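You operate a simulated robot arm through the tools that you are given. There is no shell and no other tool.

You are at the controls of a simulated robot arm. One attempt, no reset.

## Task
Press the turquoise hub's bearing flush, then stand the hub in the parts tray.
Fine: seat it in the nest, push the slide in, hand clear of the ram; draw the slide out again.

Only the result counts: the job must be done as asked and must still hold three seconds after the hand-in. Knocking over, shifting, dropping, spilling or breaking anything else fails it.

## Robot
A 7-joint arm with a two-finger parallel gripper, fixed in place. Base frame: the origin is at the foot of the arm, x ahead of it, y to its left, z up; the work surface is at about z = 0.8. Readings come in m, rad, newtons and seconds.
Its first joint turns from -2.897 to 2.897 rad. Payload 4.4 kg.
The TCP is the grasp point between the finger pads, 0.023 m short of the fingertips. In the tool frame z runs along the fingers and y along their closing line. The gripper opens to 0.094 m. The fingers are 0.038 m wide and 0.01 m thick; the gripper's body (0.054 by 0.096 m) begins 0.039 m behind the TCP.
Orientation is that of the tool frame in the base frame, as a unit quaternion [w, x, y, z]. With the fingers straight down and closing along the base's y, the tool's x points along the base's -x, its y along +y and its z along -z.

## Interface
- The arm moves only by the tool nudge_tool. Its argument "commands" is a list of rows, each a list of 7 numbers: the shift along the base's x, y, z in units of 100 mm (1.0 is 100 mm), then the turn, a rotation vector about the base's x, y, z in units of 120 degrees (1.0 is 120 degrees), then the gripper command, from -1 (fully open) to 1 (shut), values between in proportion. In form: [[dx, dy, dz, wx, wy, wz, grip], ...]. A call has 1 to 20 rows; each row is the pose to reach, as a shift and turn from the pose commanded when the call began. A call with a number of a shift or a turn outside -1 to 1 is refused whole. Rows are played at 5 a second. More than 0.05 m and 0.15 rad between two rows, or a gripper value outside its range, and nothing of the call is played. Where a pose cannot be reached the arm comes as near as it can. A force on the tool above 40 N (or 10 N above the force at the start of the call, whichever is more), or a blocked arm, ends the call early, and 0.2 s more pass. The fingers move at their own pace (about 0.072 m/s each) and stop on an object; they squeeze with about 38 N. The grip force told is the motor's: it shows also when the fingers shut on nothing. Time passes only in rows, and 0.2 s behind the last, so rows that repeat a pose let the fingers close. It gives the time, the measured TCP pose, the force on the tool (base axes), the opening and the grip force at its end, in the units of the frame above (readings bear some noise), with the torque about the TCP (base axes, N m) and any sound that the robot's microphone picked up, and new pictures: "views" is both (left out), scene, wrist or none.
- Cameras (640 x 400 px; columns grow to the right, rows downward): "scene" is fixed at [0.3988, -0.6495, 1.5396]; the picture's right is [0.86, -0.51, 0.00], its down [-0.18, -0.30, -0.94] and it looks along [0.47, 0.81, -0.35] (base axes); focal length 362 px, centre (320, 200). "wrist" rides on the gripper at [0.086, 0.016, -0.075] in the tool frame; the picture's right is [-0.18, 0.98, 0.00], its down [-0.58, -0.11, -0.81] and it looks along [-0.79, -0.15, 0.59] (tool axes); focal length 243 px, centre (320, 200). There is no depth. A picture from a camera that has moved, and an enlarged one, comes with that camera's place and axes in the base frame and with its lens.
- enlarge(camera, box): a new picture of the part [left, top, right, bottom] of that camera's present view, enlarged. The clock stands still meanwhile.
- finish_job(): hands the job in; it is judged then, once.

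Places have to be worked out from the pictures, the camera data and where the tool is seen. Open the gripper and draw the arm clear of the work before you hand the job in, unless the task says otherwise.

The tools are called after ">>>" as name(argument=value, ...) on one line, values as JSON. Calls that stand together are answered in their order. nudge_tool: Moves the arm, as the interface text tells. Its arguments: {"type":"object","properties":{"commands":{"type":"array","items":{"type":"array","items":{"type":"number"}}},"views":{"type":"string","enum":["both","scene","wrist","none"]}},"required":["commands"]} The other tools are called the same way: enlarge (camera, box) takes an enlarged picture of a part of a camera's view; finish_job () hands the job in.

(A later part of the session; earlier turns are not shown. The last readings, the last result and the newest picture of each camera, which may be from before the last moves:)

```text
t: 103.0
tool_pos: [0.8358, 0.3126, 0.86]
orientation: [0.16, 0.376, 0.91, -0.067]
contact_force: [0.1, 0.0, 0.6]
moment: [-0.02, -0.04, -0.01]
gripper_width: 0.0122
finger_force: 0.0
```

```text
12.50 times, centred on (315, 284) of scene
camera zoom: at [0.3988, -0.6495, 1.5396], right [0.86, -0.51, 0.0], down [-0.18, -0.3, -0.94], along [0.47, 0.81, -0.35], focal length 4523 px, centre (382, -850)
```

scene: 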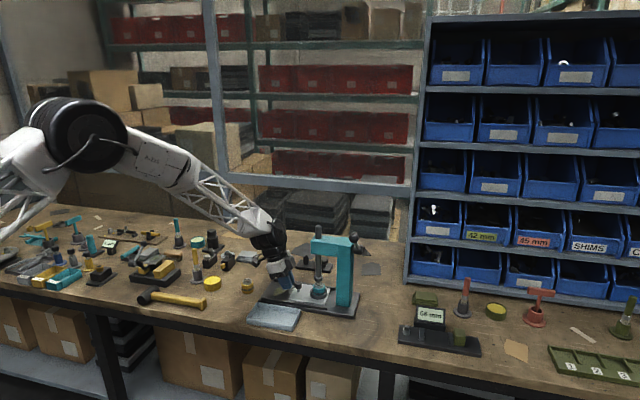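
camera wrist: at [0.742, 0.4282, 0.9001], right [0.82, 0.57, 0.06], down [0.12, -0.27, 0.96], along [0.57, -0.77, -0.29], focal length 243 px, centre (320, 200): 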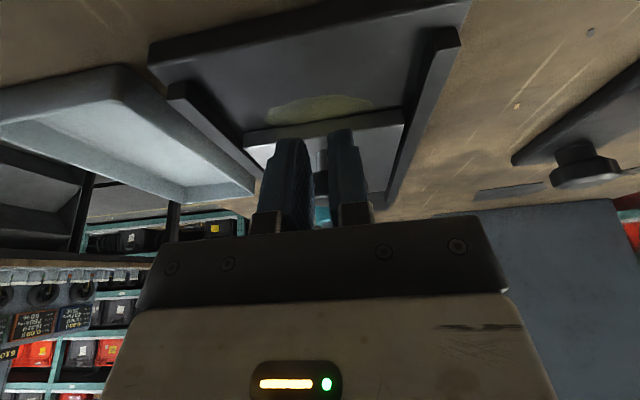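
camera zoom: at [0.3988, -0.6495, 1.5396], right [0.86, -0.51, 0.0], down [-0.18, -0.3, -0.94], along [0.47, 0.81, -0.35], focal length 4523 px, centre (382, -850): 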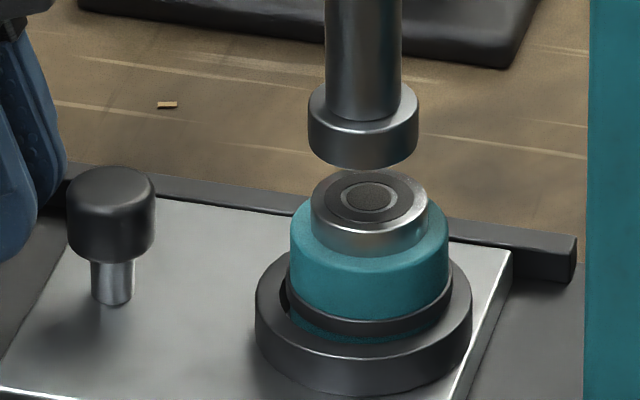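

The slide jumped the last couple of millimetres home on its own, like a detent, and the ring is now exactly under the ram with no contact on my fingers. I'll leave it untouched this time, back away and watch.

>>> nudge_tool(commands=[[-0.05, 0.05, 0, 0, 0, 0, 0.745], [-0.15, 0.15, 0, 0, 0, 0, 0.745], [-0.3, 0.3, 0, 0, 0, 0, 0.745], [-0.4, 0.4, 0.2, 0, 0, 0, 0.745], [-0.5, 0.5, 0.5, 0, 0, 0, 0.745], [-0.6, 0.6, 0.8, 0, 0, 0, 0.745], [-0.6, 0.6, 0.8, 0, 0, 0, 0.745], [-0.6, 0.6, 0.8, 0, 0, 0, 0.745], [-0.6, 0.6, 0.8, 0, 0, 0, 0.745], [-0.6, 0.6, 0.8, 0, 0, 0, 0.745], [-0.6, 0.6, 0.8, 0, 0, 0, 0.745]], views="both")

>>> enlarge(camera="scene", box=[270, 230, 350, 310])

>>> enlarge(camera="scene", box=[300, 268, 330, 300])

```text
t: 105.4
tool_pos: [0.7777, 0.3736, 0.9389]
orientation: [0.161, 0.376, 0.91, -0.067]
contact_force: [-0.5, 0.4, -0.4]
moment: [-0.01, -0.01, -0.01]
gripper_width: 0.0121
finger_force: 0.1
camera wrist: at [0.7136, 0.4606, 0.9784], right [0.82, 0.57, 0.06], down [0.12, -0.27, 0.96], along [0.57, -0.77, -0.29], focal length 243 px, centre (320, 200)
```

scene: 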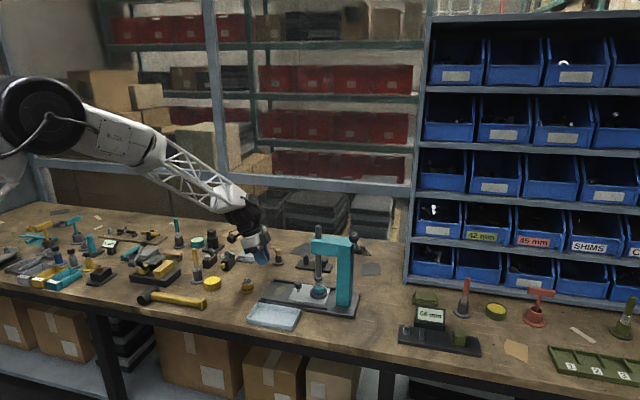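
wrist: 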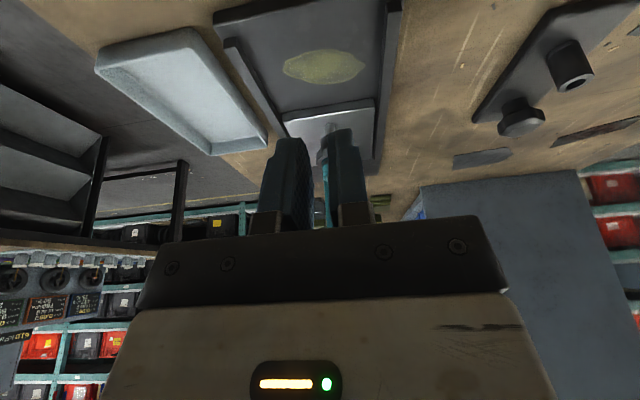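

```text
5.00 times, centred on (310, 270) of scene
camera zoom: at [0.3988, -0.6495, 1.5396], right [0.86, -0.51, 0.0], down [-0.18, -0.3, -0.94], along [0.47, 0.81, -0.35], focal length 1809 px, centre (370, -150)
```

zoom: 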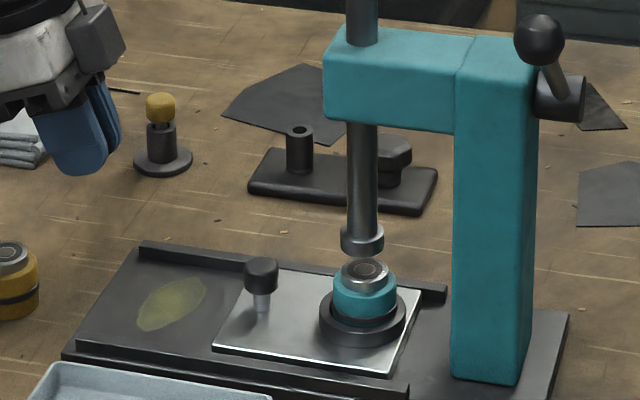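

```text
12.50 times, centred on (315, 284) of scene
camera zoom: at [0.3988, -0.6495, 1.5396], right [0.86, -0.51, 0.0], down [-0.18, -0.3, -0.94], along [0.47, 0.81, -0.35], focal length 4523 px, centre (382, -850)
```

zoom: 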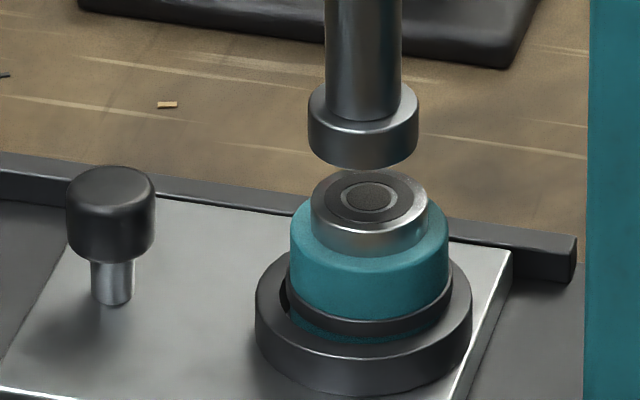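

Still no stroke, although the slide is home and untouched. I'll take the hand well away from the press, levelled and facing it, which gives more waiting time and a fresh view of the press from the robot's side.

>>> nudge_tool(commands=[[-0.2, 0, 0.2, 0.03, 0.03, 0, 0.745], [-0.4, 0, 0.4, 0.06, 0.06, 0, 0.745], [-0.6, 0, 0.6, 0.09, 0.09, 0, 0.745], [-0.8, 0, 0.8, 0.118, 0.118, 0, 0.745], [-1, 0, 1, 0.118, 0.118, 0, 0.745]], views="none")

>>> nudge_tool(commands=[[-0.2, -0.15, 0.1, 0, 0, 0.0625, 0.745], [-0.4, -0.3, 0.2, 0, 0, 0.125, 0.745], [-0.6, -0.45, 0.3, 0, 0, 0.1875, 0.745], [-0.8, -0.6, 0.4, 0, 0, 0.25, 0.745], [-1, -0.75, 0.5, 0, 0, 0.3125, 0.745], [-1, -0.75, 0.5, 0, 0, 0.375, 0.745], [-1, -0.75, 0.5, 0, 0, 0.375, 0.745], [-1, -0.75, 0.5, 0, 0, 0.375, 0.745]], views="both")

>>> enlarge(camera="wrist", box=[200, 0, 440, 150])

>>> enlarge(camera="scene", box=[260, 220, 370, 320])

```text
t: 106.6
tool_pos: [0.6744, 0.3706, 1.0416]
orientation: [-0.001, 0.381, 0.924, 0.0]
contact_force: [-0.4, -0.3, -0.6]
moment: [0.0, -0.03, -0.01]
gripper_width: 0.0121
finger_force: 0.0
```

```text
t: 108.4
tool_pos: [0.575, 0.2947, 1.0896]
orientation: [0.0, -0.001, 1.0, 0.0]
contact_force: [0.0, 0.3, 0.4]
moment: [-0.03, 0.01, -0.02]
gripper_width: 0.0117
finger_force: 0.1
camera wrist: at [0.4885, 0.3114, 1.1639], right [0.18, 0.98, 0.0], down [0.58, -0.11, 0.81], along [0.79, -0.15, -0.59], focal length 243 px, centre (320, 200)
```

scene: 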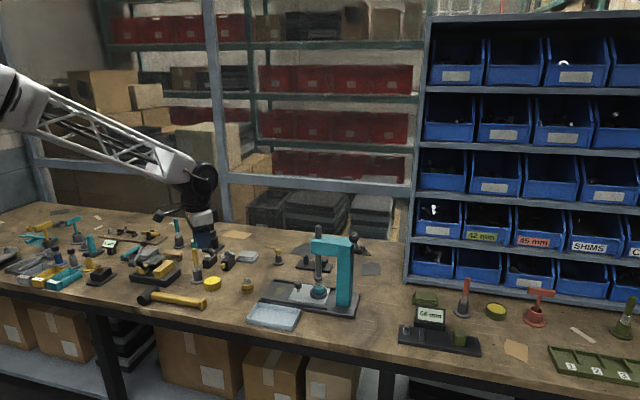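
wrist: 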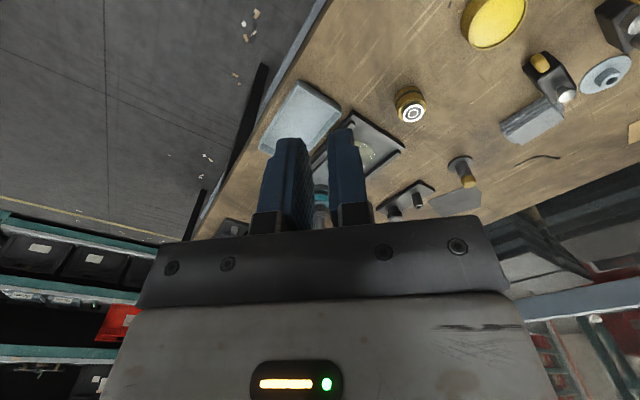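

```text
2.67 times, centred on (320, 75) of wrist
camera zoom: at [0.4885, 0.3114, 1.1639], right [0.18, 0.98, 0.0], down [0.58, -0.11, 0.81], along [0.79, -0.15, -0.59], focal length 647 px, centre (320, 533)
```

zoom: 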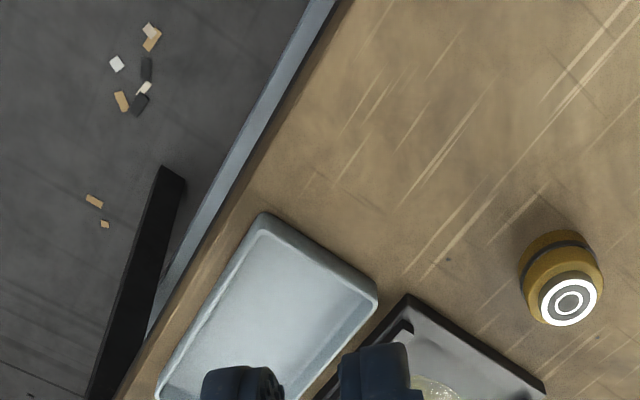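

```text
4.00 times, centred on (315, 270) of scene
camera zoom: at [0.3988, -0.6495, 1.5396], right [0.86, -0.51, 0.0], down [-0.18, -0.3, -0.94], along [0.47, 0.81, -0.35], focal length 1447 px, centre (340, -80)
```

zoom: 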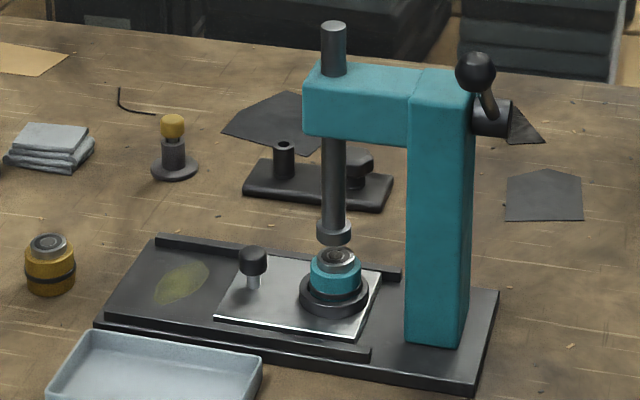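

The lever's arm looks slightly different from before. I'll enlarge the lever, the ram and the hub to see whether the press is actually moving.

>>> enlarge(camera="scene", box=[325, 220, 375, 260])

>>> enlarge(camera="scene", box=[300, 268, 330, 300])

```text
10.00 times, centred on (350, 240) of scene
camera zoom: at [0.3988, -0.6495, 1.5396], right [0.86, -0.51, 0.0], down [-0.18, -0.3, -0.94], along [0.47, 0.81, -0.35], focal length 3618 px, centre (20, -200)
```

zoom: 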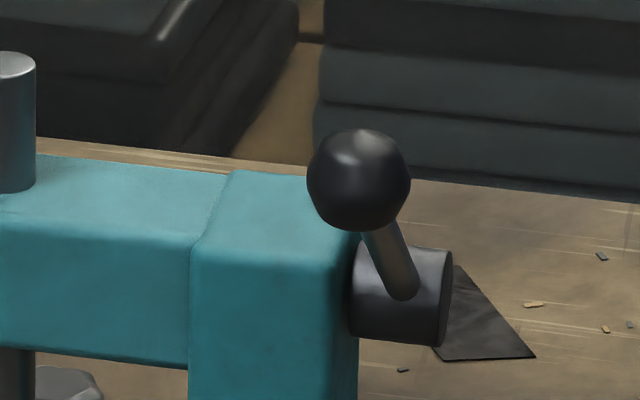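

```text
12.50 times, centred on (315, 284) of scene
camera zoom: at [0.3988, -0.6495, 1.5396], right [0.86, -0.51, 0.0], down [-0.18, -0.3, -0.94], along [0.47, 0.81, -0.35], focal length 4523 px, centre (382, -850)
```

zoom: 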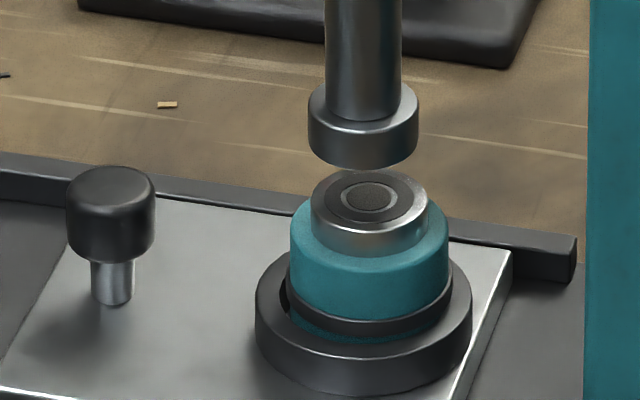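

The press hasn't stirred. But triangulating the lever's ball from my first wrist picture and the scene view puts it at about (0.926, 0.066, 1.105), leaning toward the robot and within reach, so this arbor press is probably worked by that lever. I'll go up and around for a closer look.

>>> nudge_tool(commands=[[0.25, -0.15, 0.3, 0, 0, 0, 0.3], [0.5, -0.3, 0.55, 0, 0, 0, -0.28], [0.75, -0.45, 0.8, 0, 0, 0, -0.28], [1.0, -0.6, 1.0, 0, 0, 0, -0.28], [1.0, -0.6, 1.0, 0, 0, 0, -0.28]], views="none")

>>> nudge_tool(commands=[[0.25, -0.2, 0.15, 0, 0, 0.0625, -0.28], [0.5, -0.4, 0.3, 0, 0, 0.125, -0.28], [0.75, -0.6, 0.4, 0, 0, 0.1875, -0.28], [1.0, -0.8, 0.5, 0, 0, 0.25, -0.28], [1.0, -0.8, 0.5, 0, 0, 0.3125, -0.28], [1.0, -0.8, 0.5, 0, 0, 0.375, -0.28], [1.0, -0.8, 0.5, 0, 0, 0.375, -0.28]], views="both")

```text
t: 109.6
tool_pos: [0.6732, 0.238, 1.1898]
orientation: [0.0, -0.001, 1.0, 0.001]
contact_force: [-0.3, -0.1, 0.1]
moment: [-0.01, 0.02, 0.0]
gripper_width: 0.0604
finger_force: 0.0
```

```text
t: 111.2
tool_pos: [0.7771, 0.1562, 1.2379]
orientation: [-0.001, -0.384, 0.924, -0.001]
contact_force: [0.3, 0.3, 0.0]
moment: [-0.01, 0.0, -0.03]
gripper_width: 0.0603
finger_force: 0.0
camera wrist: at [0.7046, 0.1063, 1.3127], right [-0.57, 0.82, 0.0], down [0.49, 0.34, 0.81], along [0.66, 0.46, -0.59], focal length 243 px, centre (320, 200)
```

scene: 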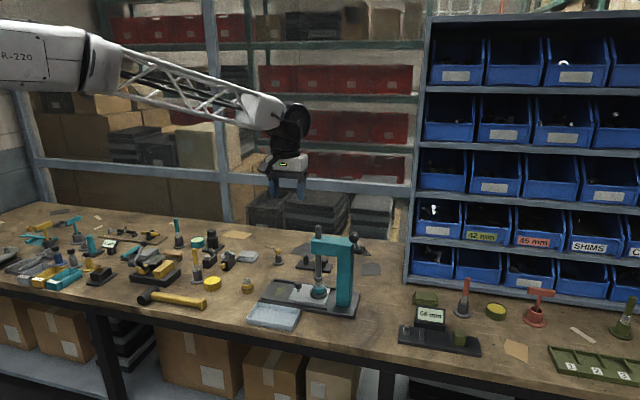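
wrist: 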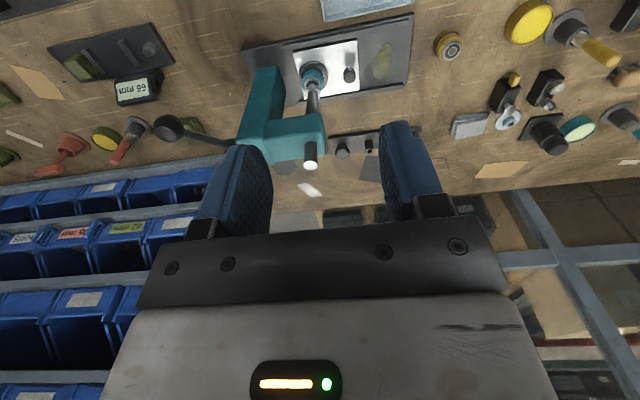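

From this side I can see the lever clearly: a ball on a long stick reaching out from the column. I'll enlarge it.

>>> enlarge(camera="wrist", box=[140, 50, 360, 190])

>>> enlarge(camera="wrist", box=[140, 90, 260, 180])

```text
2.86 times, centred on (250, 120) of wrist
camera zoom: at [0.7046, 0.1063, 1.3127], right [-0.57, 0.82, 0.0], down [0.49, 0.34, 0.81], along [0.66, 0.46, -0.59], focal length 693 px, centre (520, 429)
```

zoom: 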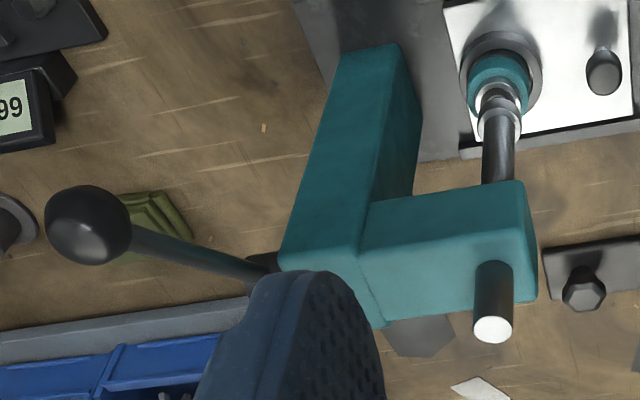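

```text
4.44 times, centred on (200, 135) of wrist
camera zoom: at [0.7046, 0.1063, 1.3127], right [-0.57, 0.82, 0.0], down [0.49, 0.34, 0.81], along [0.66, 0.46, -0.59], focal length 1078 px, centre (853, 489)
```

zoom: 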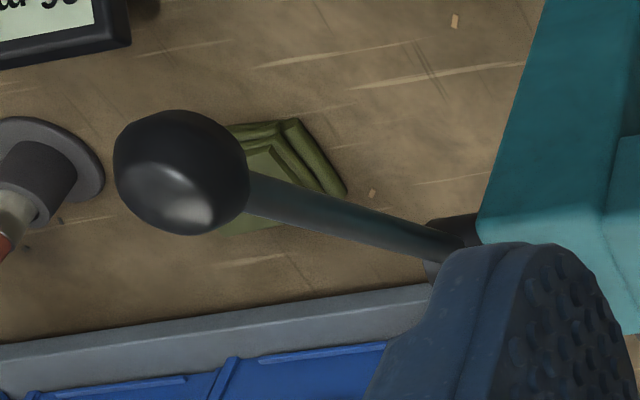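

Both views agree: ball centre (0.927, 0.067, 1.102), lever pivot (0.995, 0.134, 1.02), so it's a 126 mm arm leaning out at about 41°. I'll move over the ball with the fingers closing along the pivot axis so the stick passes between them.

>>> nudge_tool(commands=[[0.3, -0.18, 0, 0, 0, 0, -0.28], [0.6, -0.36, 0, 0, 0, 0, -0.28], [0.9, -0.53, 0, 0, 0, 0, -0.28], [0.9, -0.53, 0, 0, 0, 0, -0.28]], views="none")

>>> nudge_tool(commands=[[0.3, -0.18, -0.1, 0, 0, 0, -0.28], [0.6, -0.36, -0.25, 0, 0, 0, -0.28], [0.6, -0.36, -0.45, 0, 0, 0, -0.28], [0.6, -0.36, -0.45, 0, 0, 0, -0.28]], views="both")

>>> enlarge(camera="wrist", box=[220, 40, 420, 200])

>>> enlarge(camera="scene", box=[290, 180, 390, 260])

```text
t: 112.2
tool_pos: [0.8642, 0.1041, 1.2396]
orientation: [-0.001, -0.384, 0.923, 0.0]
contact_force: [0.2, 0.6, -1.2]
moment: [0.0, 0.0, -0.04]
gripper_width: 0.0604
finger_force: 0.1
```

```text
t: 113.2
tool_pos: [0.9239, 0.0659, 1.1924]
orientation: [-0.001, -0.384, 0.923, 0.0]
contact_force: [0.6, 0.3, 0.2]
moment: [-0.05, 0.0, 0.0]
gripper_width: 0.0603
finger_force: 0.0
camera wrist: at [0.8521, 0.016, 1.2661], right [-0.57, 0.82, 0.0], down [0.49, 0.34, 0.81], along [0.66, 0.46, -0.59], focal length 243 px, centre (320, 200)
```

scene: 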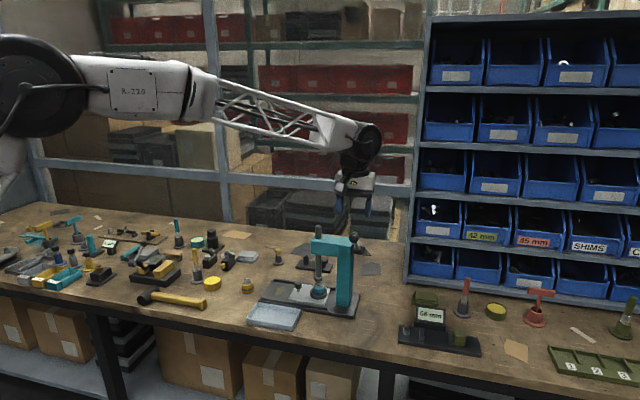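
wrist: 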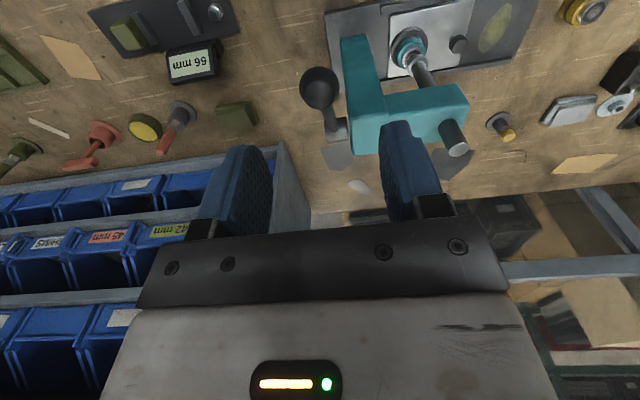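

```text
2.50 times, centred on (320, 120) of wrist
camera zoom: at [0.8521, 0.016, 1.2661], right [-0.57, 0.82, 0.0], down [0.49, 0.34, 0.81], along [0.66, 0.46, -0.59], focal length 606 px, centre (320, 400)
```

zoom: 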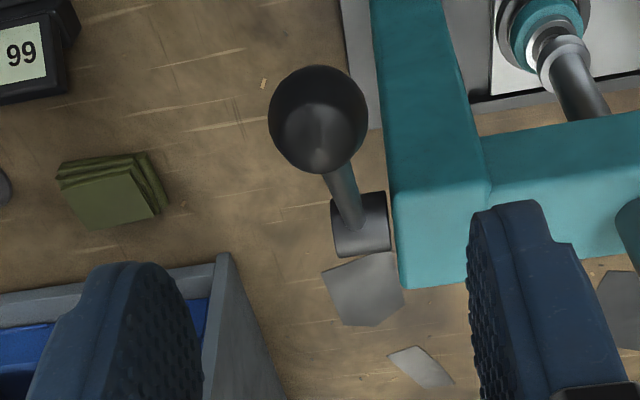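

```text
5.00 times, centred on (340, 220) of scene
camera zoom: at [0.3988, -0.6495, 1.5396], right [0.86, -0.51, 0.0], down [-0.18, -0.3, -0.94], along [0.47, 0.81, -0.35], focal length 1809 px, centre (220, 100)
```

zoom: 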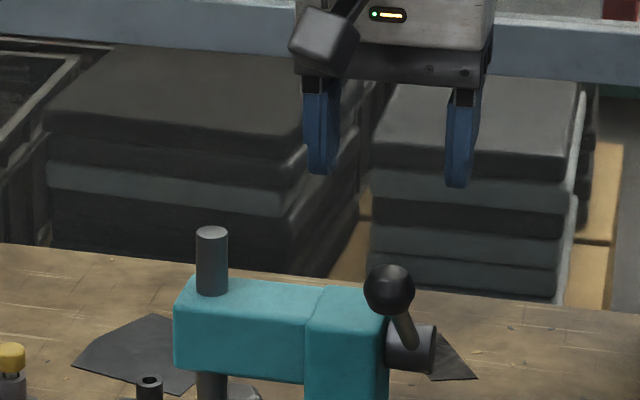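

The ball is right below the gap (27.5 mm diameter) at (0.927, 0.067). I'll trim 3 mm, descend around it and close.

>>> nudge_tool(commands=[[0.029, 0.014, -0.2, 0, 0, 0, -0.28], [0.029, 0.014, -0.45, 0, 0, 0, -0.28], [0.029, 0.014, -0.7, 0, 0, 0, -0.28], [0.029, 0.014, -0.86, 0, 0, 0, -0.28], [0.029, 0.014, -0.86, 0, 0, 0, -0.28]], views="both")

>>> enlarge(camera="wrist", box=[220, 80, 420, 220])

>>> enlarge(camera="scene", box=[300, 190, 390, 260])

```text
t: 114.4
tool_pos: [0.9284, 0.0694, 1.1085]
orientation: [0.0, -0.383, 0.924, 0.0]
contact_force: [-0.5, -0.2, 0.1]
moment: [-0.01, -0.01, -0.01]
gripper_width: 0.0603
finger_force: 0.0
camera wrist: at [0.856, 0.019, 1.1819], right [-0.57, 0.82, 0.0], down [0.49, 0.34, 0.81], along [0.66, 0.46, -0.59], focal length 243 px, centre (320, 200)
```

scene: 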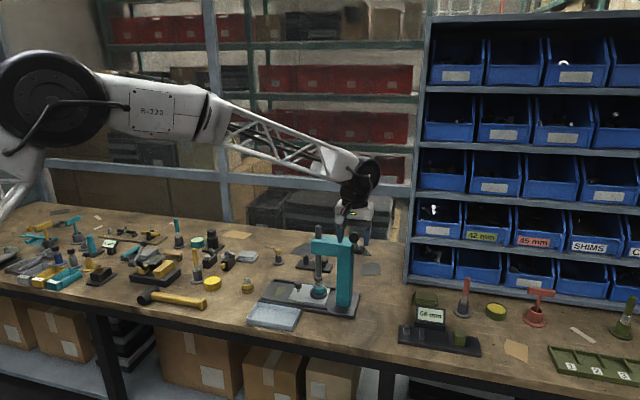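
wrist: 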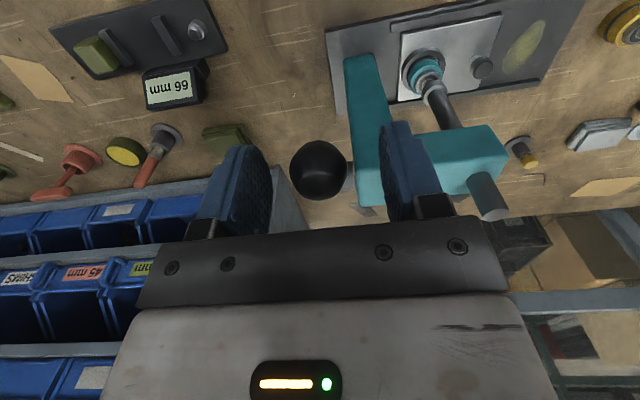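

```text
2.86 times, centred on (320, 150) of wrist
camera zoom: at [0.856, 0.019, 1.1819], right [-0.57, 0.82, 0.0], down [0.49, 0.34, 0.81], along [0.66, 0.46, -0.59], focal length 693 px, centre (320, 343)
```

zoom: 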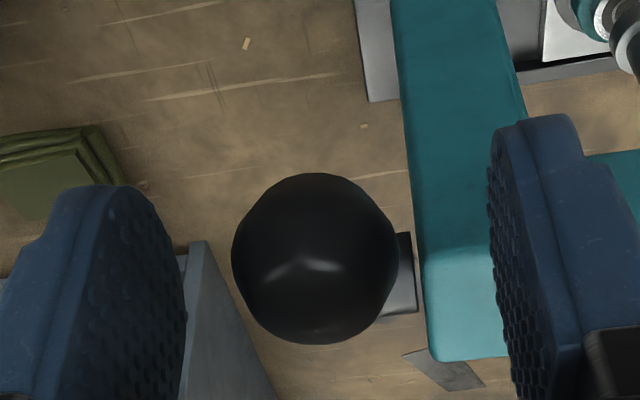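

```text
5.71 times, centred on (345, 225) of scene
camera zoom: at [0.3988, -0.6495, 1.5396], right [0.86, -0.51, 0.0], down [-0.18, -0.3, -0.94], along [0.47, 0.81, -0.35], focal length 2068 px, centre (177, 57)
```

zoom: 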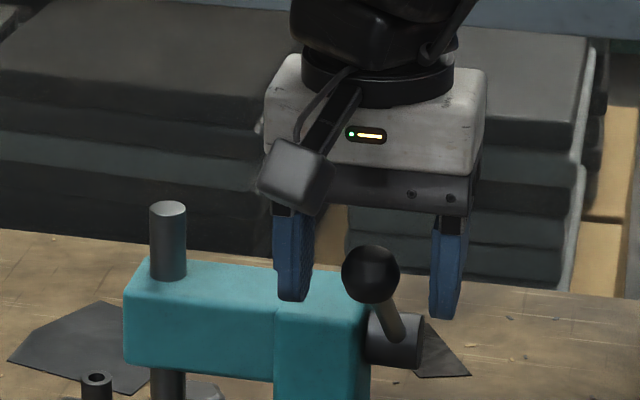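

The ball sits centrally between the pads. I'll close on it, then ease it just 2–3 mm down along its arc to feel whether the lever turns or is solid.

>>> nudge_tool(commands=[[0, 0, 0, 0, 0, 0, 0.2], [0, 0, 0, 0, 0, 0, 0.6], [0, 0, 0, 0, 0, 0, 0.6], [0, 0, 0, 0, 0, 0, 0.6]], views="none")

>>> nudge_tool(commands=[[-0.0046, -0.0046, -0.0076, 0, 0, 0, 0.6], [-0.0092, -0.0092, -0.0152, 0, 0, 0, 0.6], [-0.0138, -0.0138, -0.0228, 0, 0, 0, 0.6]], views="scene")

>>> enlarge(camera="scene", box=[300, 190, 390, 300])

```text
t: 115.4
tool_pos: [0.9266, 0.0671, 1.1091]
orientation: [-0.001, -0.385, 0.923, -0.001]
contact_force: [13.7, -6.5, -3.1]
moment: [0.01, -0.19, 0.07]
gripper_width: 0.0292
finger_force: 45.1
```

```text
t: 116.2
tool_pos: [0.9268, 0.0666, 1.1071]
orientation: [0.0, -0.383, 0.924, 0.0]
contact_force: [30.0, -4.4, -3.6]
moment: [0.78, -0.98, 0.09]
gripper_width: 0.0295
finger_force: 44.8
```

scene: 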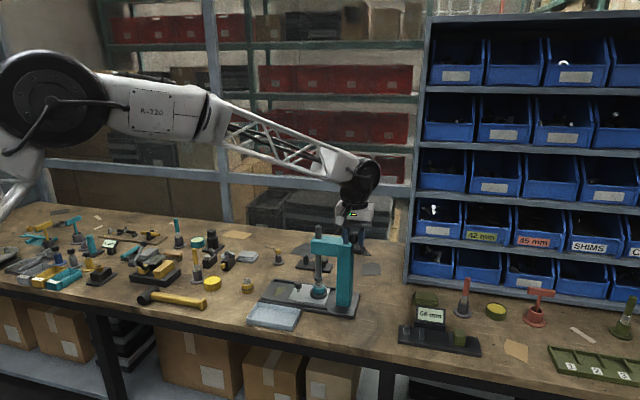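

```text
3.64 times, centred on (345, 245) of scene
camera zoom: at [0.3988, -0.6495, 1.5396], right [0.86, -0.51, 0.0], down [-0.18, -0.3, -0.94], along [0.47, 0.81, -0.35], focal length 1316 px, centre (229, 36)
```

zoom: 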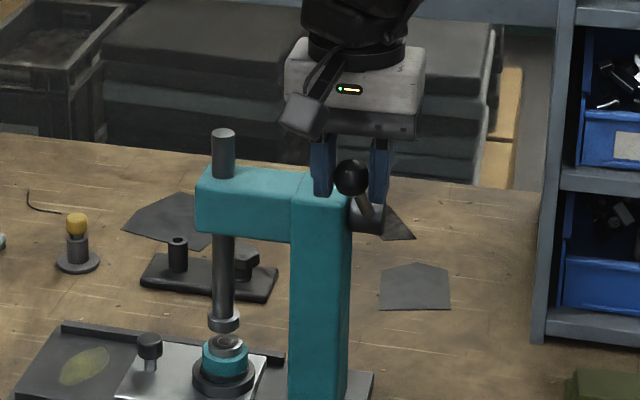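

The reaction is about 30 N, mostly sideways, with little vertical force, and the ball may actually have followed me. I'll measure its position more precisely before doing more.

>>> enlarge(camera="scene", box=[325, 220, 375, 260])

>>> enlarge(camera="scene", box=[300, 268, 330, 300])

```text
10.00 times, centred on (350, 240) of scene
camera zoom: at [0.3988, -0.6495, 1.5396], right [0.86, -0.51, 0.0], down [-0.18, -0.3, -0.94], along [0.47, 0.81, -0.35], focal length 3618 px, centre (20, -200)
```

zoom: 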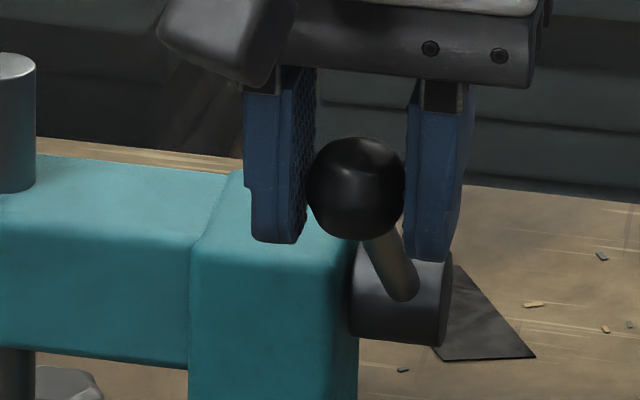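

```text
12.50 times, centred on (315, 284) of scene
camera zoom: at [0.3988, -0.6495, 1.5396], right [0.86, -0.51, 0.0], down [-0.18, -0.3, -0.94], along [0.47, 0.81, -0.35], focal length 4523 px, centre (382, -850)
```

zoom: 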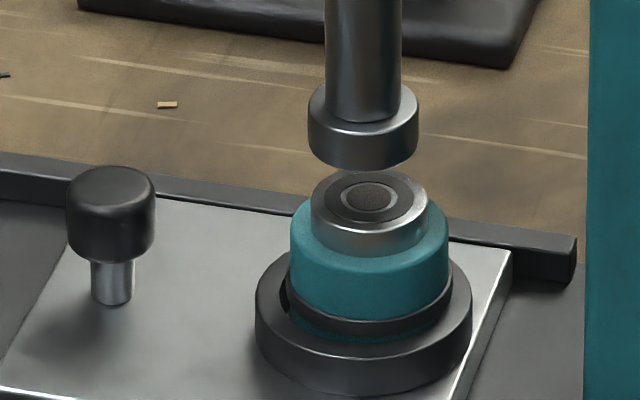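

The ball did move about 2.5 mm with me, so the lever really turns. I'll ease off the axial side load and follow the lever's arc down to about 30° elevation, watching the ram.

>>> nudge_tool(commands=[[0.01, -0.01, 0, 0, 0, 0, 0.6], [-0.0105, -0.0305, -0.042, 0, 0, 0, 0.6], [-0.031, -0.051, -0.085, 0, 0, 0, 0.6], [-0.0515, -0.0715, -0.127, 0, 0, 0, 0.6], [-0.072, -0.092, -0.169, 0, 0, 0, 0.6], [-0.072, -0.092, -0.169, 0, 0, 0, 0.6]], views="both")

>>> enlarge(camera="scene", box=[295, 220, 375, 305])

>>> enlarge(camera="scene", box=[300, 268, 330, 300])

```text
t: 117.8
tool_pos: [0.9188, 0.0585, 1.0885]
orientation: [-0.001, -0.384, 0.924, 0.0]
contact_force: [-10.4, 9.0, 1.8]
moment: [-0.01, 0.01, -0.05]
gripper_width: 0.0297
finger_force: 45.0
stopped in row 6: the force on the tool passed its limit at 41 N (the readings are from after the stop); the commanded pose is now the measured one
camera wrist: at [0.8469, 0.0089, 1.1634], right [-0.57, 0.82, 0.0], down [0.49, 0.34, 0.81], along [0.66, 0.46, -0.59], focal length 243 px, centre (320, 200)
```

scene: 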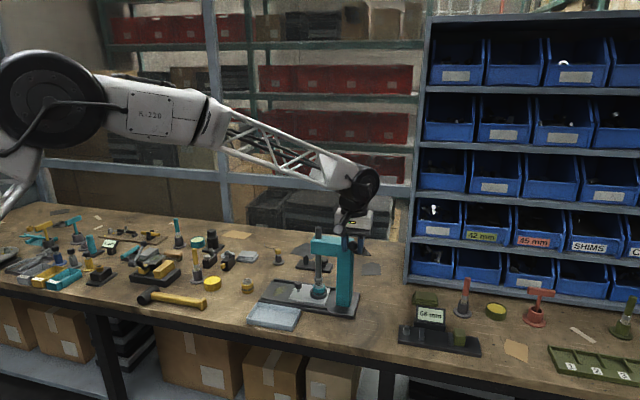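
wrist: 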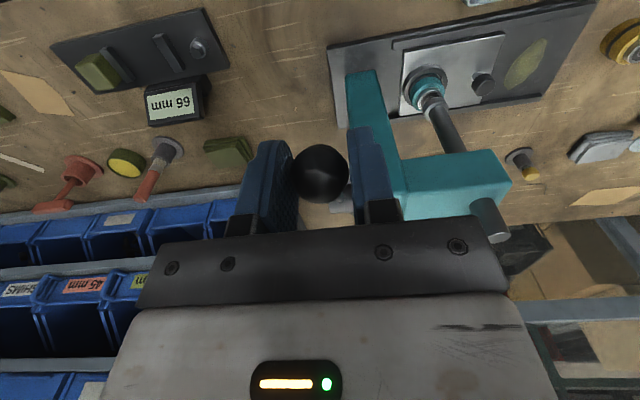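

```text
4.71 times, centred on (335, 262) of scene
camera zoom: at [0.3988, -0.6495, 1.5396], right [0.86, -0.51, 0.0], down [-0.18, -0.3, -0.94], along [0.47, 0.81, -0.35], focal length 1703 px, centre (249, -94)
```

zoom: 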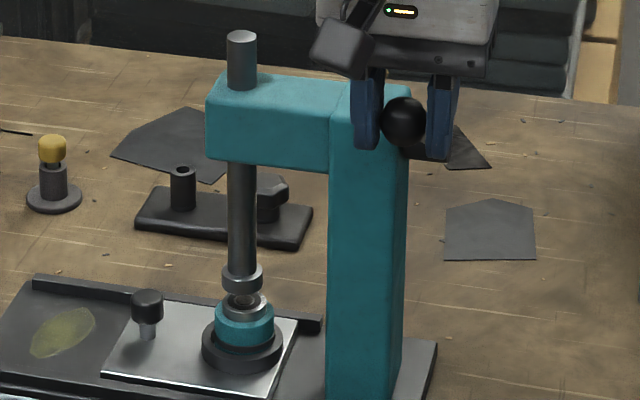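

```text
12.50 times, centred on (315, 284) of scene
camera zoom: at [0.3988, -0.6495, 1.5396], right [0.86, -0.51, 0.0], down [-0.18, -0.3, -0.94], along [0.47, 0.81, -0.35], focal length 4523 px, centre (382, -850)
```

zoom: 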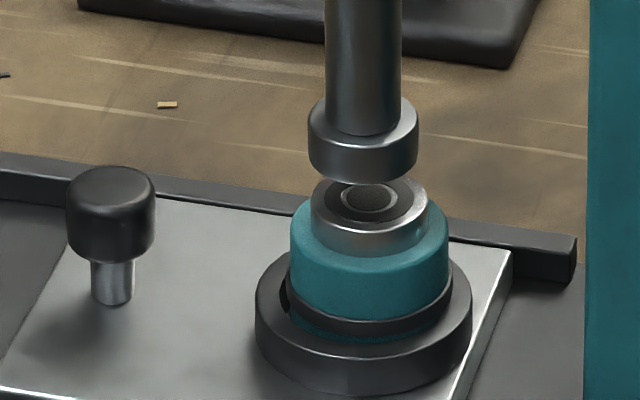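

The lever drives the ram: it has come down about 4 mm for 10° of lever. I'll keep following the arc in small steps, with a slight axial trim, down toward 10° elevation.

>>> nudge_tool(commands=[[-0.006, 0.006, 0, 0, 0, 0, 0.6], [-0.025, -0.013, -0.048, 0, 0, 0, 0.6], [-0.044, -0.032, -0.104, 0, 0, 0, 0.6], [-0.06, -0.048, -0.154, 0, 0, 0, 0.6], [-0.074, -0.062, -0.205, 0, 0, 0, 0.6], [-0.087, -0.075, -0.257, 0, 0, 0, 0.6], [-0.097, -0.085, -0.31, 0, 0, 0, 0.6], [-0.106, -0.094, -0.363, 0, 0, 0, 0.6], [-0.114, -0.102, -0.417, 0, 0, 0, 0.6]], views="scene")

>>> enlarge(camera="scene", box=[295, 220, 375, 305])

>>> enlarge(camera="scene", box=[300, 268, 330, 300])

```text
t: 119.8
tool_pos: [0.9079, 0.0485, 1.0478]
orientation: [-0.001, -0.384, 0.923, 0.0]
contact_force: [19.2, -21.6, 11.2]
moment: [0.76, -0.9, 0.06]
gripper_width: 0.0293
finger_force: 44.7
```

scene: 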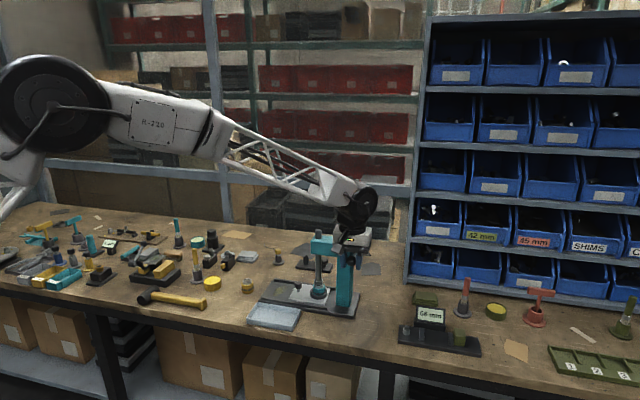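

```text
4.71 times, centred on (335, 262) of scene
camera zoom: at [0.3988, -0.6495, 1.5396], right [0.86, -0.51, 0.0], down [-0.18, -0.3, -0.94], along [0.47, 0.81, -0.35], focal length 1703 px, centre (249, -94)
```

zoom: 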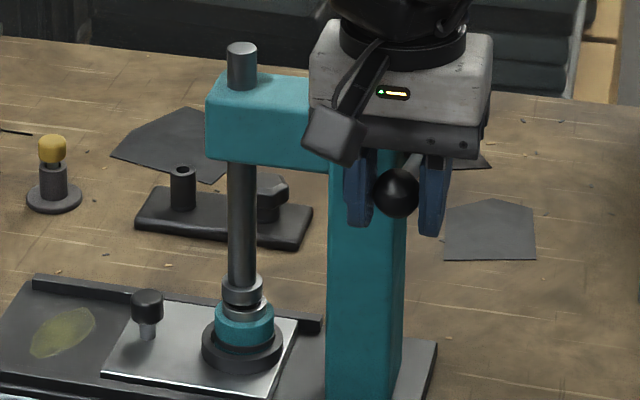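

```text
12.50 times, centred on (315, 284) of scene
camera zoom: at [0.3988, -0.6495, 1.5396], right [0.86, -0.51, 0.0], down [-0.18, -0.3, -0.94], along [0.47, 0.81, -0.35], focal length 4523 px, centre (382, -850)
```

zoom: 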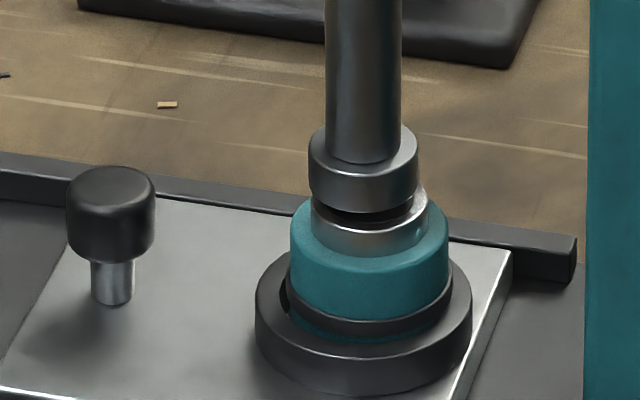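

The ram foot is nearly on the bearing, about 14 mm down. I'll trim the axial load again and continue down to lever-horizontal, watching for the force as it begins to press.

>>> nudge_tool(commands=[[0.0055, -0.0055, 0, 0, 0, 0, 0.6], [-0.0005, -0.0115, -0.055, 0, 0, 0, 0.6], [-0.0045, -0.0155, -0.109, 0, 0, 0, 0.6], [-0.0075, -0.0185, -0.164, 0, 0, 0, 0.6], [-0.0075, -0.0185, -0.219, 0, 0, 0, 0.6], [-0.0075, -0.0185, -0.219, 0, 0, 0, 0.6]], views="scene")

>>> enlarge(camera="scene", box=[300, 268, 330, 300])

>>> enlarge(camera="scene", box=[295, 220, 375, 305])

```text
t: 121.2
tool_pos: [0.9042, 0.0455, 1.0267]
orientation: [-0.002, -0.383, 0.924, 0.0]
contact_force: [11.5, -35.7, 10.9]
moment: [0.63, -0.66, -0.02]
gripper_width: 0.029
finger_force: 45.3
```

scene: 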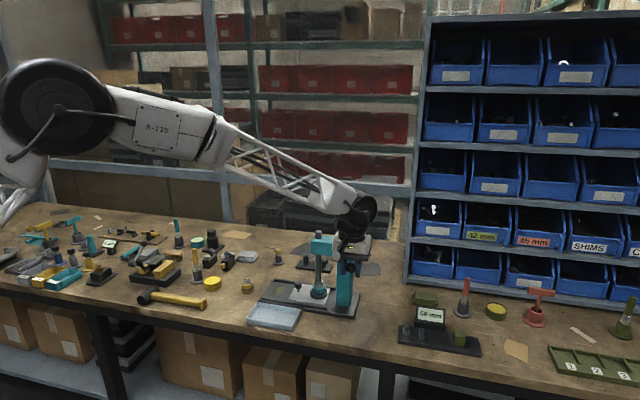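

```text
12.50 times, centred on (315, 284) of scene
camera zoom: at [0.3988, -0.6495, 1.5396], right [0.86, -0.51, 0.0], down [-0.18, -0.3, -0.94], along [0.47, 0.81, -0.35], focal length 4523 px, centre (382, -850)
```

zoom: 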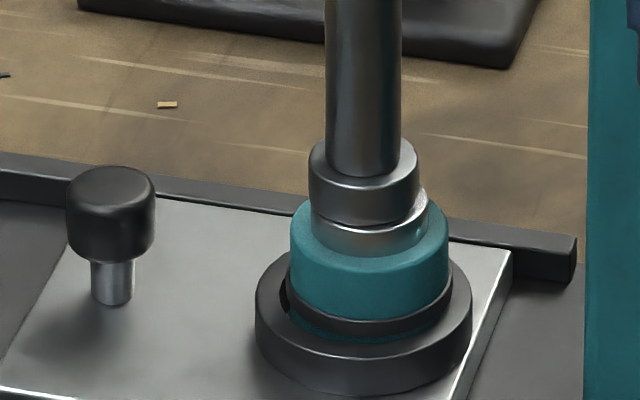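

```text
4.71 times, centred on (335, 262) of scene
camera zoom: at [0.3988, -0.6495, 1.5396], right [0.86, -0.51, 0.0], down [-0.18, -0.3, -0.94], along [0.47, 0.81, -0.35], focal length 1703 px, centre (249, -94)
```

zoom: 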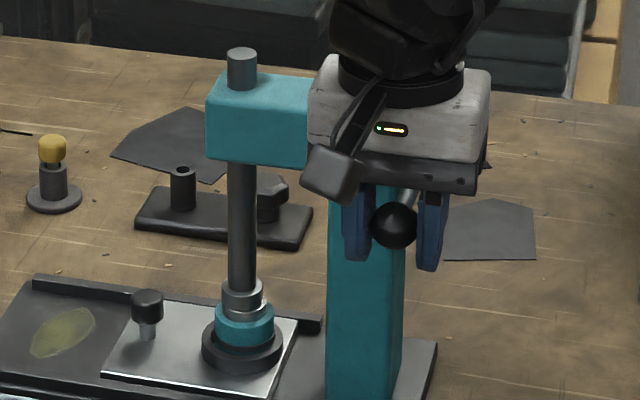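

The ram foot is seated on the bearing, with lever-side loads mostly axial (33 N) from my path being slightly off. I'll relieve those by about a millimetre before pressing on.

>>> nudge_tool(commands=[[0.003, -0.009, 0, 0, 0, 0, 0.6], [0.003, -0.009, 0, 0, 0, 0, 0.6]], views="none")

```text
t: 121.8
tool_pos: [0.9039, 0.0462, 1.0273]
orientation: [-0.002, -0.383, 0.924, 0.0]
contact_force: [3.3, -31.1, 9.0]
moment: [0.46, -0.46, 0.01]
gripper_width: 0.0293
finger_force: 44.8
```

That helped a little. Another similar trim, mostly in −y.

>>> nudge_tool(commands=[[0.001, -0.012, 0, 0, 0, 0, 0.6], [0.001, -0.012, 0, 0, 0, 0, 0.6]], views="none")

```text
t: 122.4
tool_pos: [0.9052, 0.0455, 1.0264]
orientation: [0.0, -0.384, 0.923, 0.0]
contact_force: [-21.1, 0.2, 7.6]
moment: [0.43, -0.38, 0.0]
gripper_width: 0.029
finger_force: 44.9
```

The side loads are now small and reversed. I'll trim slightly and press down another 10 mm of lever travel in small steps.

>>> nudge_tool(commands=[[-0.005, 0, -0.02, 0, 0, 0, 0.6], [-0.005, 0, -0.04, 0, 0, 0, 0.6], [-0.005, 0, -0.06, 0, 0, 0, 0.6], [-0.004, 0.001, -0.08, 0, 0, 0, 0.6], [-0.003, 0.002, -0.1, 0, 0, 0, 0.6], [-0.003, 0.002, -0.1, 0, 0, 0, 0.6]], views="scene")

>>> enlarge(camera="scene", box=[300, 268, 330, 300])

```text
t: 123.1
tool_pos: [0.9057, 0.0455, 1.0233]
orientation: [-0.001, -0.384, 0.923, 0.0]
contact_force: [-12.3, 5.7, 4.6]
moment: [-0.58, 0.55, 0.07]
gripper_width: 0.0291
finger_force: 45.0
stopped in row 3: the force on the tool passed its limit at 43 N (the readings are from after the stop); the commanded pose is now the measured one
```

scene: 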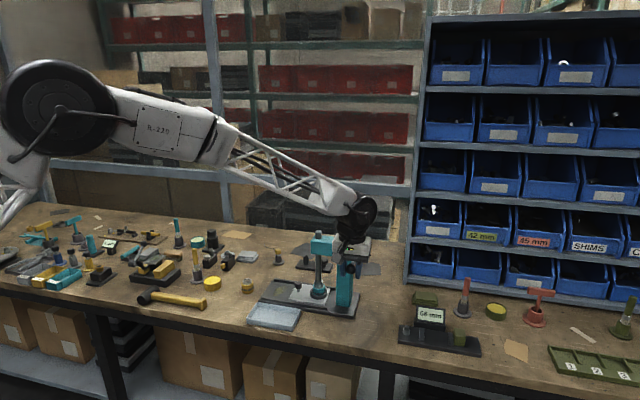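

```text
12.50 times, centred on (315, 284) of scene
camera zoom: at [0.3988, -0.6495, 1.5396], right [0.86, -0.51, 0.0], down [-0.18, -0.3, -0.94], along [0.47, 0.81, -0.35], focal length 4523 px, centre (382, -850)
```

zoom: 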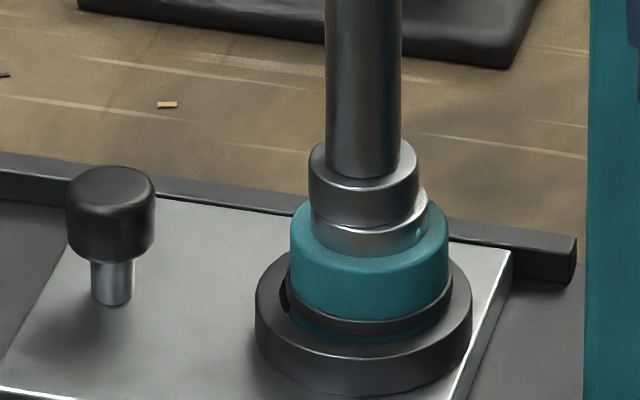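

The ram is bearing on the bearing and needs more force than my side-loaded grip allows within the 40 N limit. I'll open the fingers, keeping them straddling the ball, and see whether the lever stays; then I can push on the ball squarely with the palm.

>>> nudge_tool(commands=[[0, 0, 0, 0, 0, 0, 0.3], [0, 0, 0, 0, 0, 0, 0], [0, 0, 0, 0, 0, 0, -0.28], [0, 0, 0, 0, 0, 0, -0.28]], views="both")

>>> enlarge(camera="scene", box=[295, 220, 375, 305])

>>> enlarge(camera="wrist", box=[220, 80, 420, 220])

```text
t: 124.1
tool_pos: [0.9063, 0.0464, 1.0226]
orientation: [0.0, -0.384, 0.923, 0.001]
contact_force: [-0.3, -1.5, 2.8]
moment: [0.06, 0.02, 0.01]
gripper_width: 0.0604
finger_force: 0.0
camera wrist: at [0.8342, -0.0045, 1.0964], right [-0.57, 0.82, 0.0], down [0.49, 0.34, 0.81], along [0.66, 0.46, -0.59], focal length 243 px, centre (320, 200)
```

scene: 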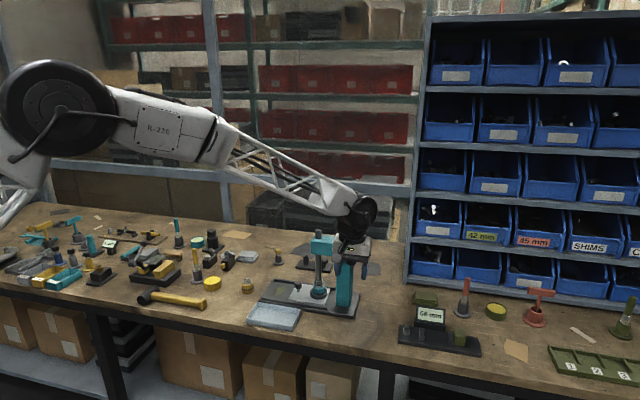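
wrist: 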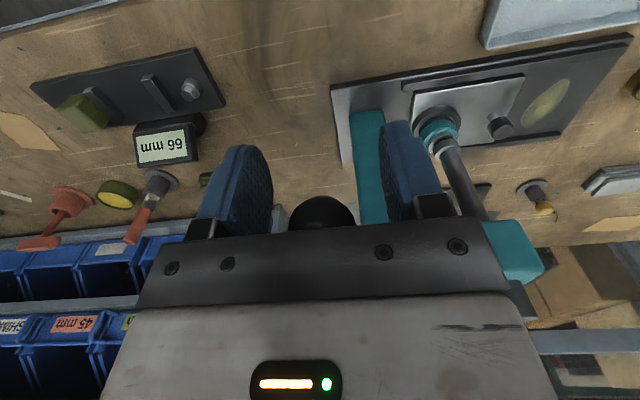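

```text
4.71 times, centred on (335, 262) of scene
camera zoom: at [0.3988, -0.6495, 1.5396], right [0.86, -0.51, 0.0], down [-0.18, -0.3, -0.94], along [0.47, 0.81, -0.35], focal length 1703 px, centre (249, -94)
```

zoom: 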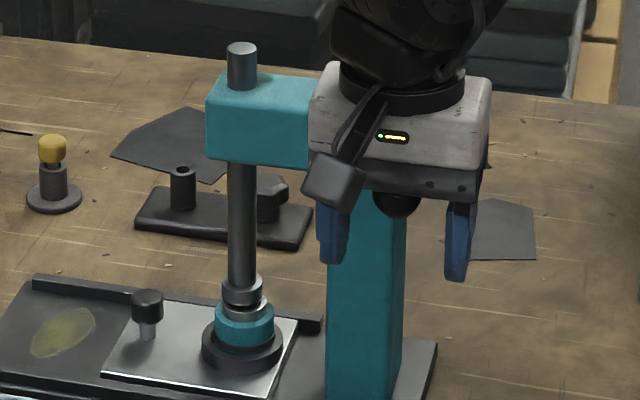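

```text
2.86 times, centred on (320, 150) of wrist
camera zoom: at [0.8342, -0.0045, 1.0964], right [-0.57, 0.82, 0.0], down [0.49, 0.34, 0.81], along [0.66, 0.46, -0.59], focal length 693 px, centre (320, 343)
```

zoom: 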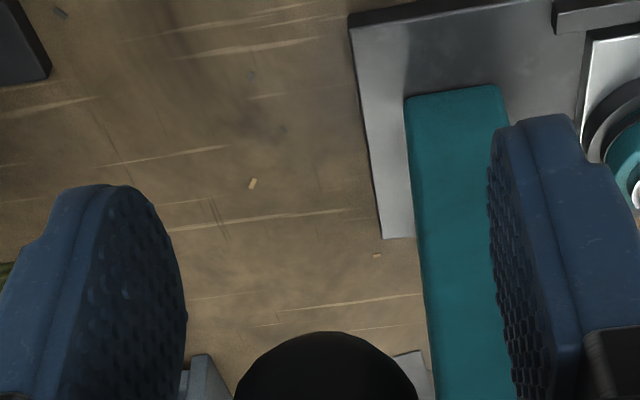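

On release the lever sprang up gently until its ball rested under my palm (3 N), with the ram up a little. That is the ideal contact, so I'll push straight down with the palm, the fingers only straddling the ball.

>>> nudge_tool(commands=[[0.005, 0.005, -0.05, 0, 0, 0, -0.28], [0.008, 0.008, -0.1, 0, 0, 0, -0.28], [0.008, 0.008, -0.15, 0, 0, 0, -0.28], [0.008, 0.008, -0.2, 0, 0, 0, -0.28], [0.008, 0.008, -0.2, 0, 0, 0, -0.28]], views="scene")

>>> enlarge(camera="scene", box=[295, 220, 375, 305])

```text
t: 125.3
tool_pos: [0.9056, 0.0456, 1.0029]
orientation: [-0.001, -0.383, 0.924, 0.0]
contact_force: [1.4, -3.0, 4.9]
moment: [0.09, 0.02, 0.04]
gripper_width: 0.0603
finger_force: 0.1
```

scene: 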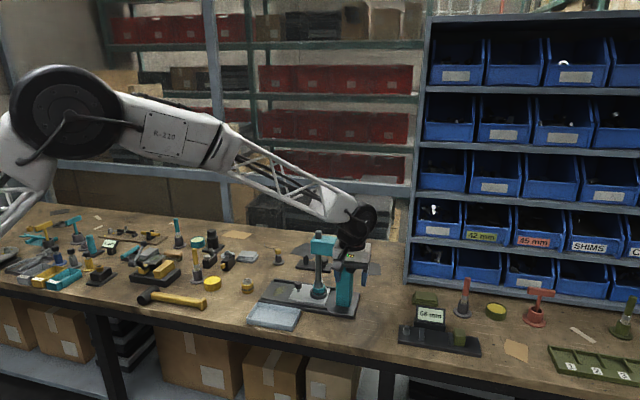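

```text
4.71 times, centred on (335, 262) of scene
camera zoom: at [0.3988, -0.6495, 1.5396], right [0.86, -0.51, 0.0], down [-0.18, -0.3, -0.94], along [0.47, 0.81, -0.35], focal length 1703 px, centre (249, -94)
```

zoom: 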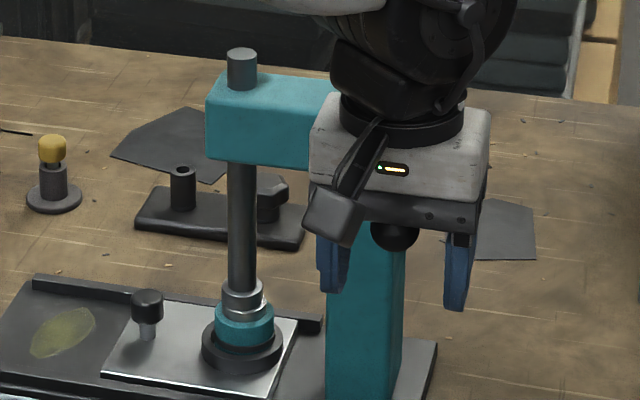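

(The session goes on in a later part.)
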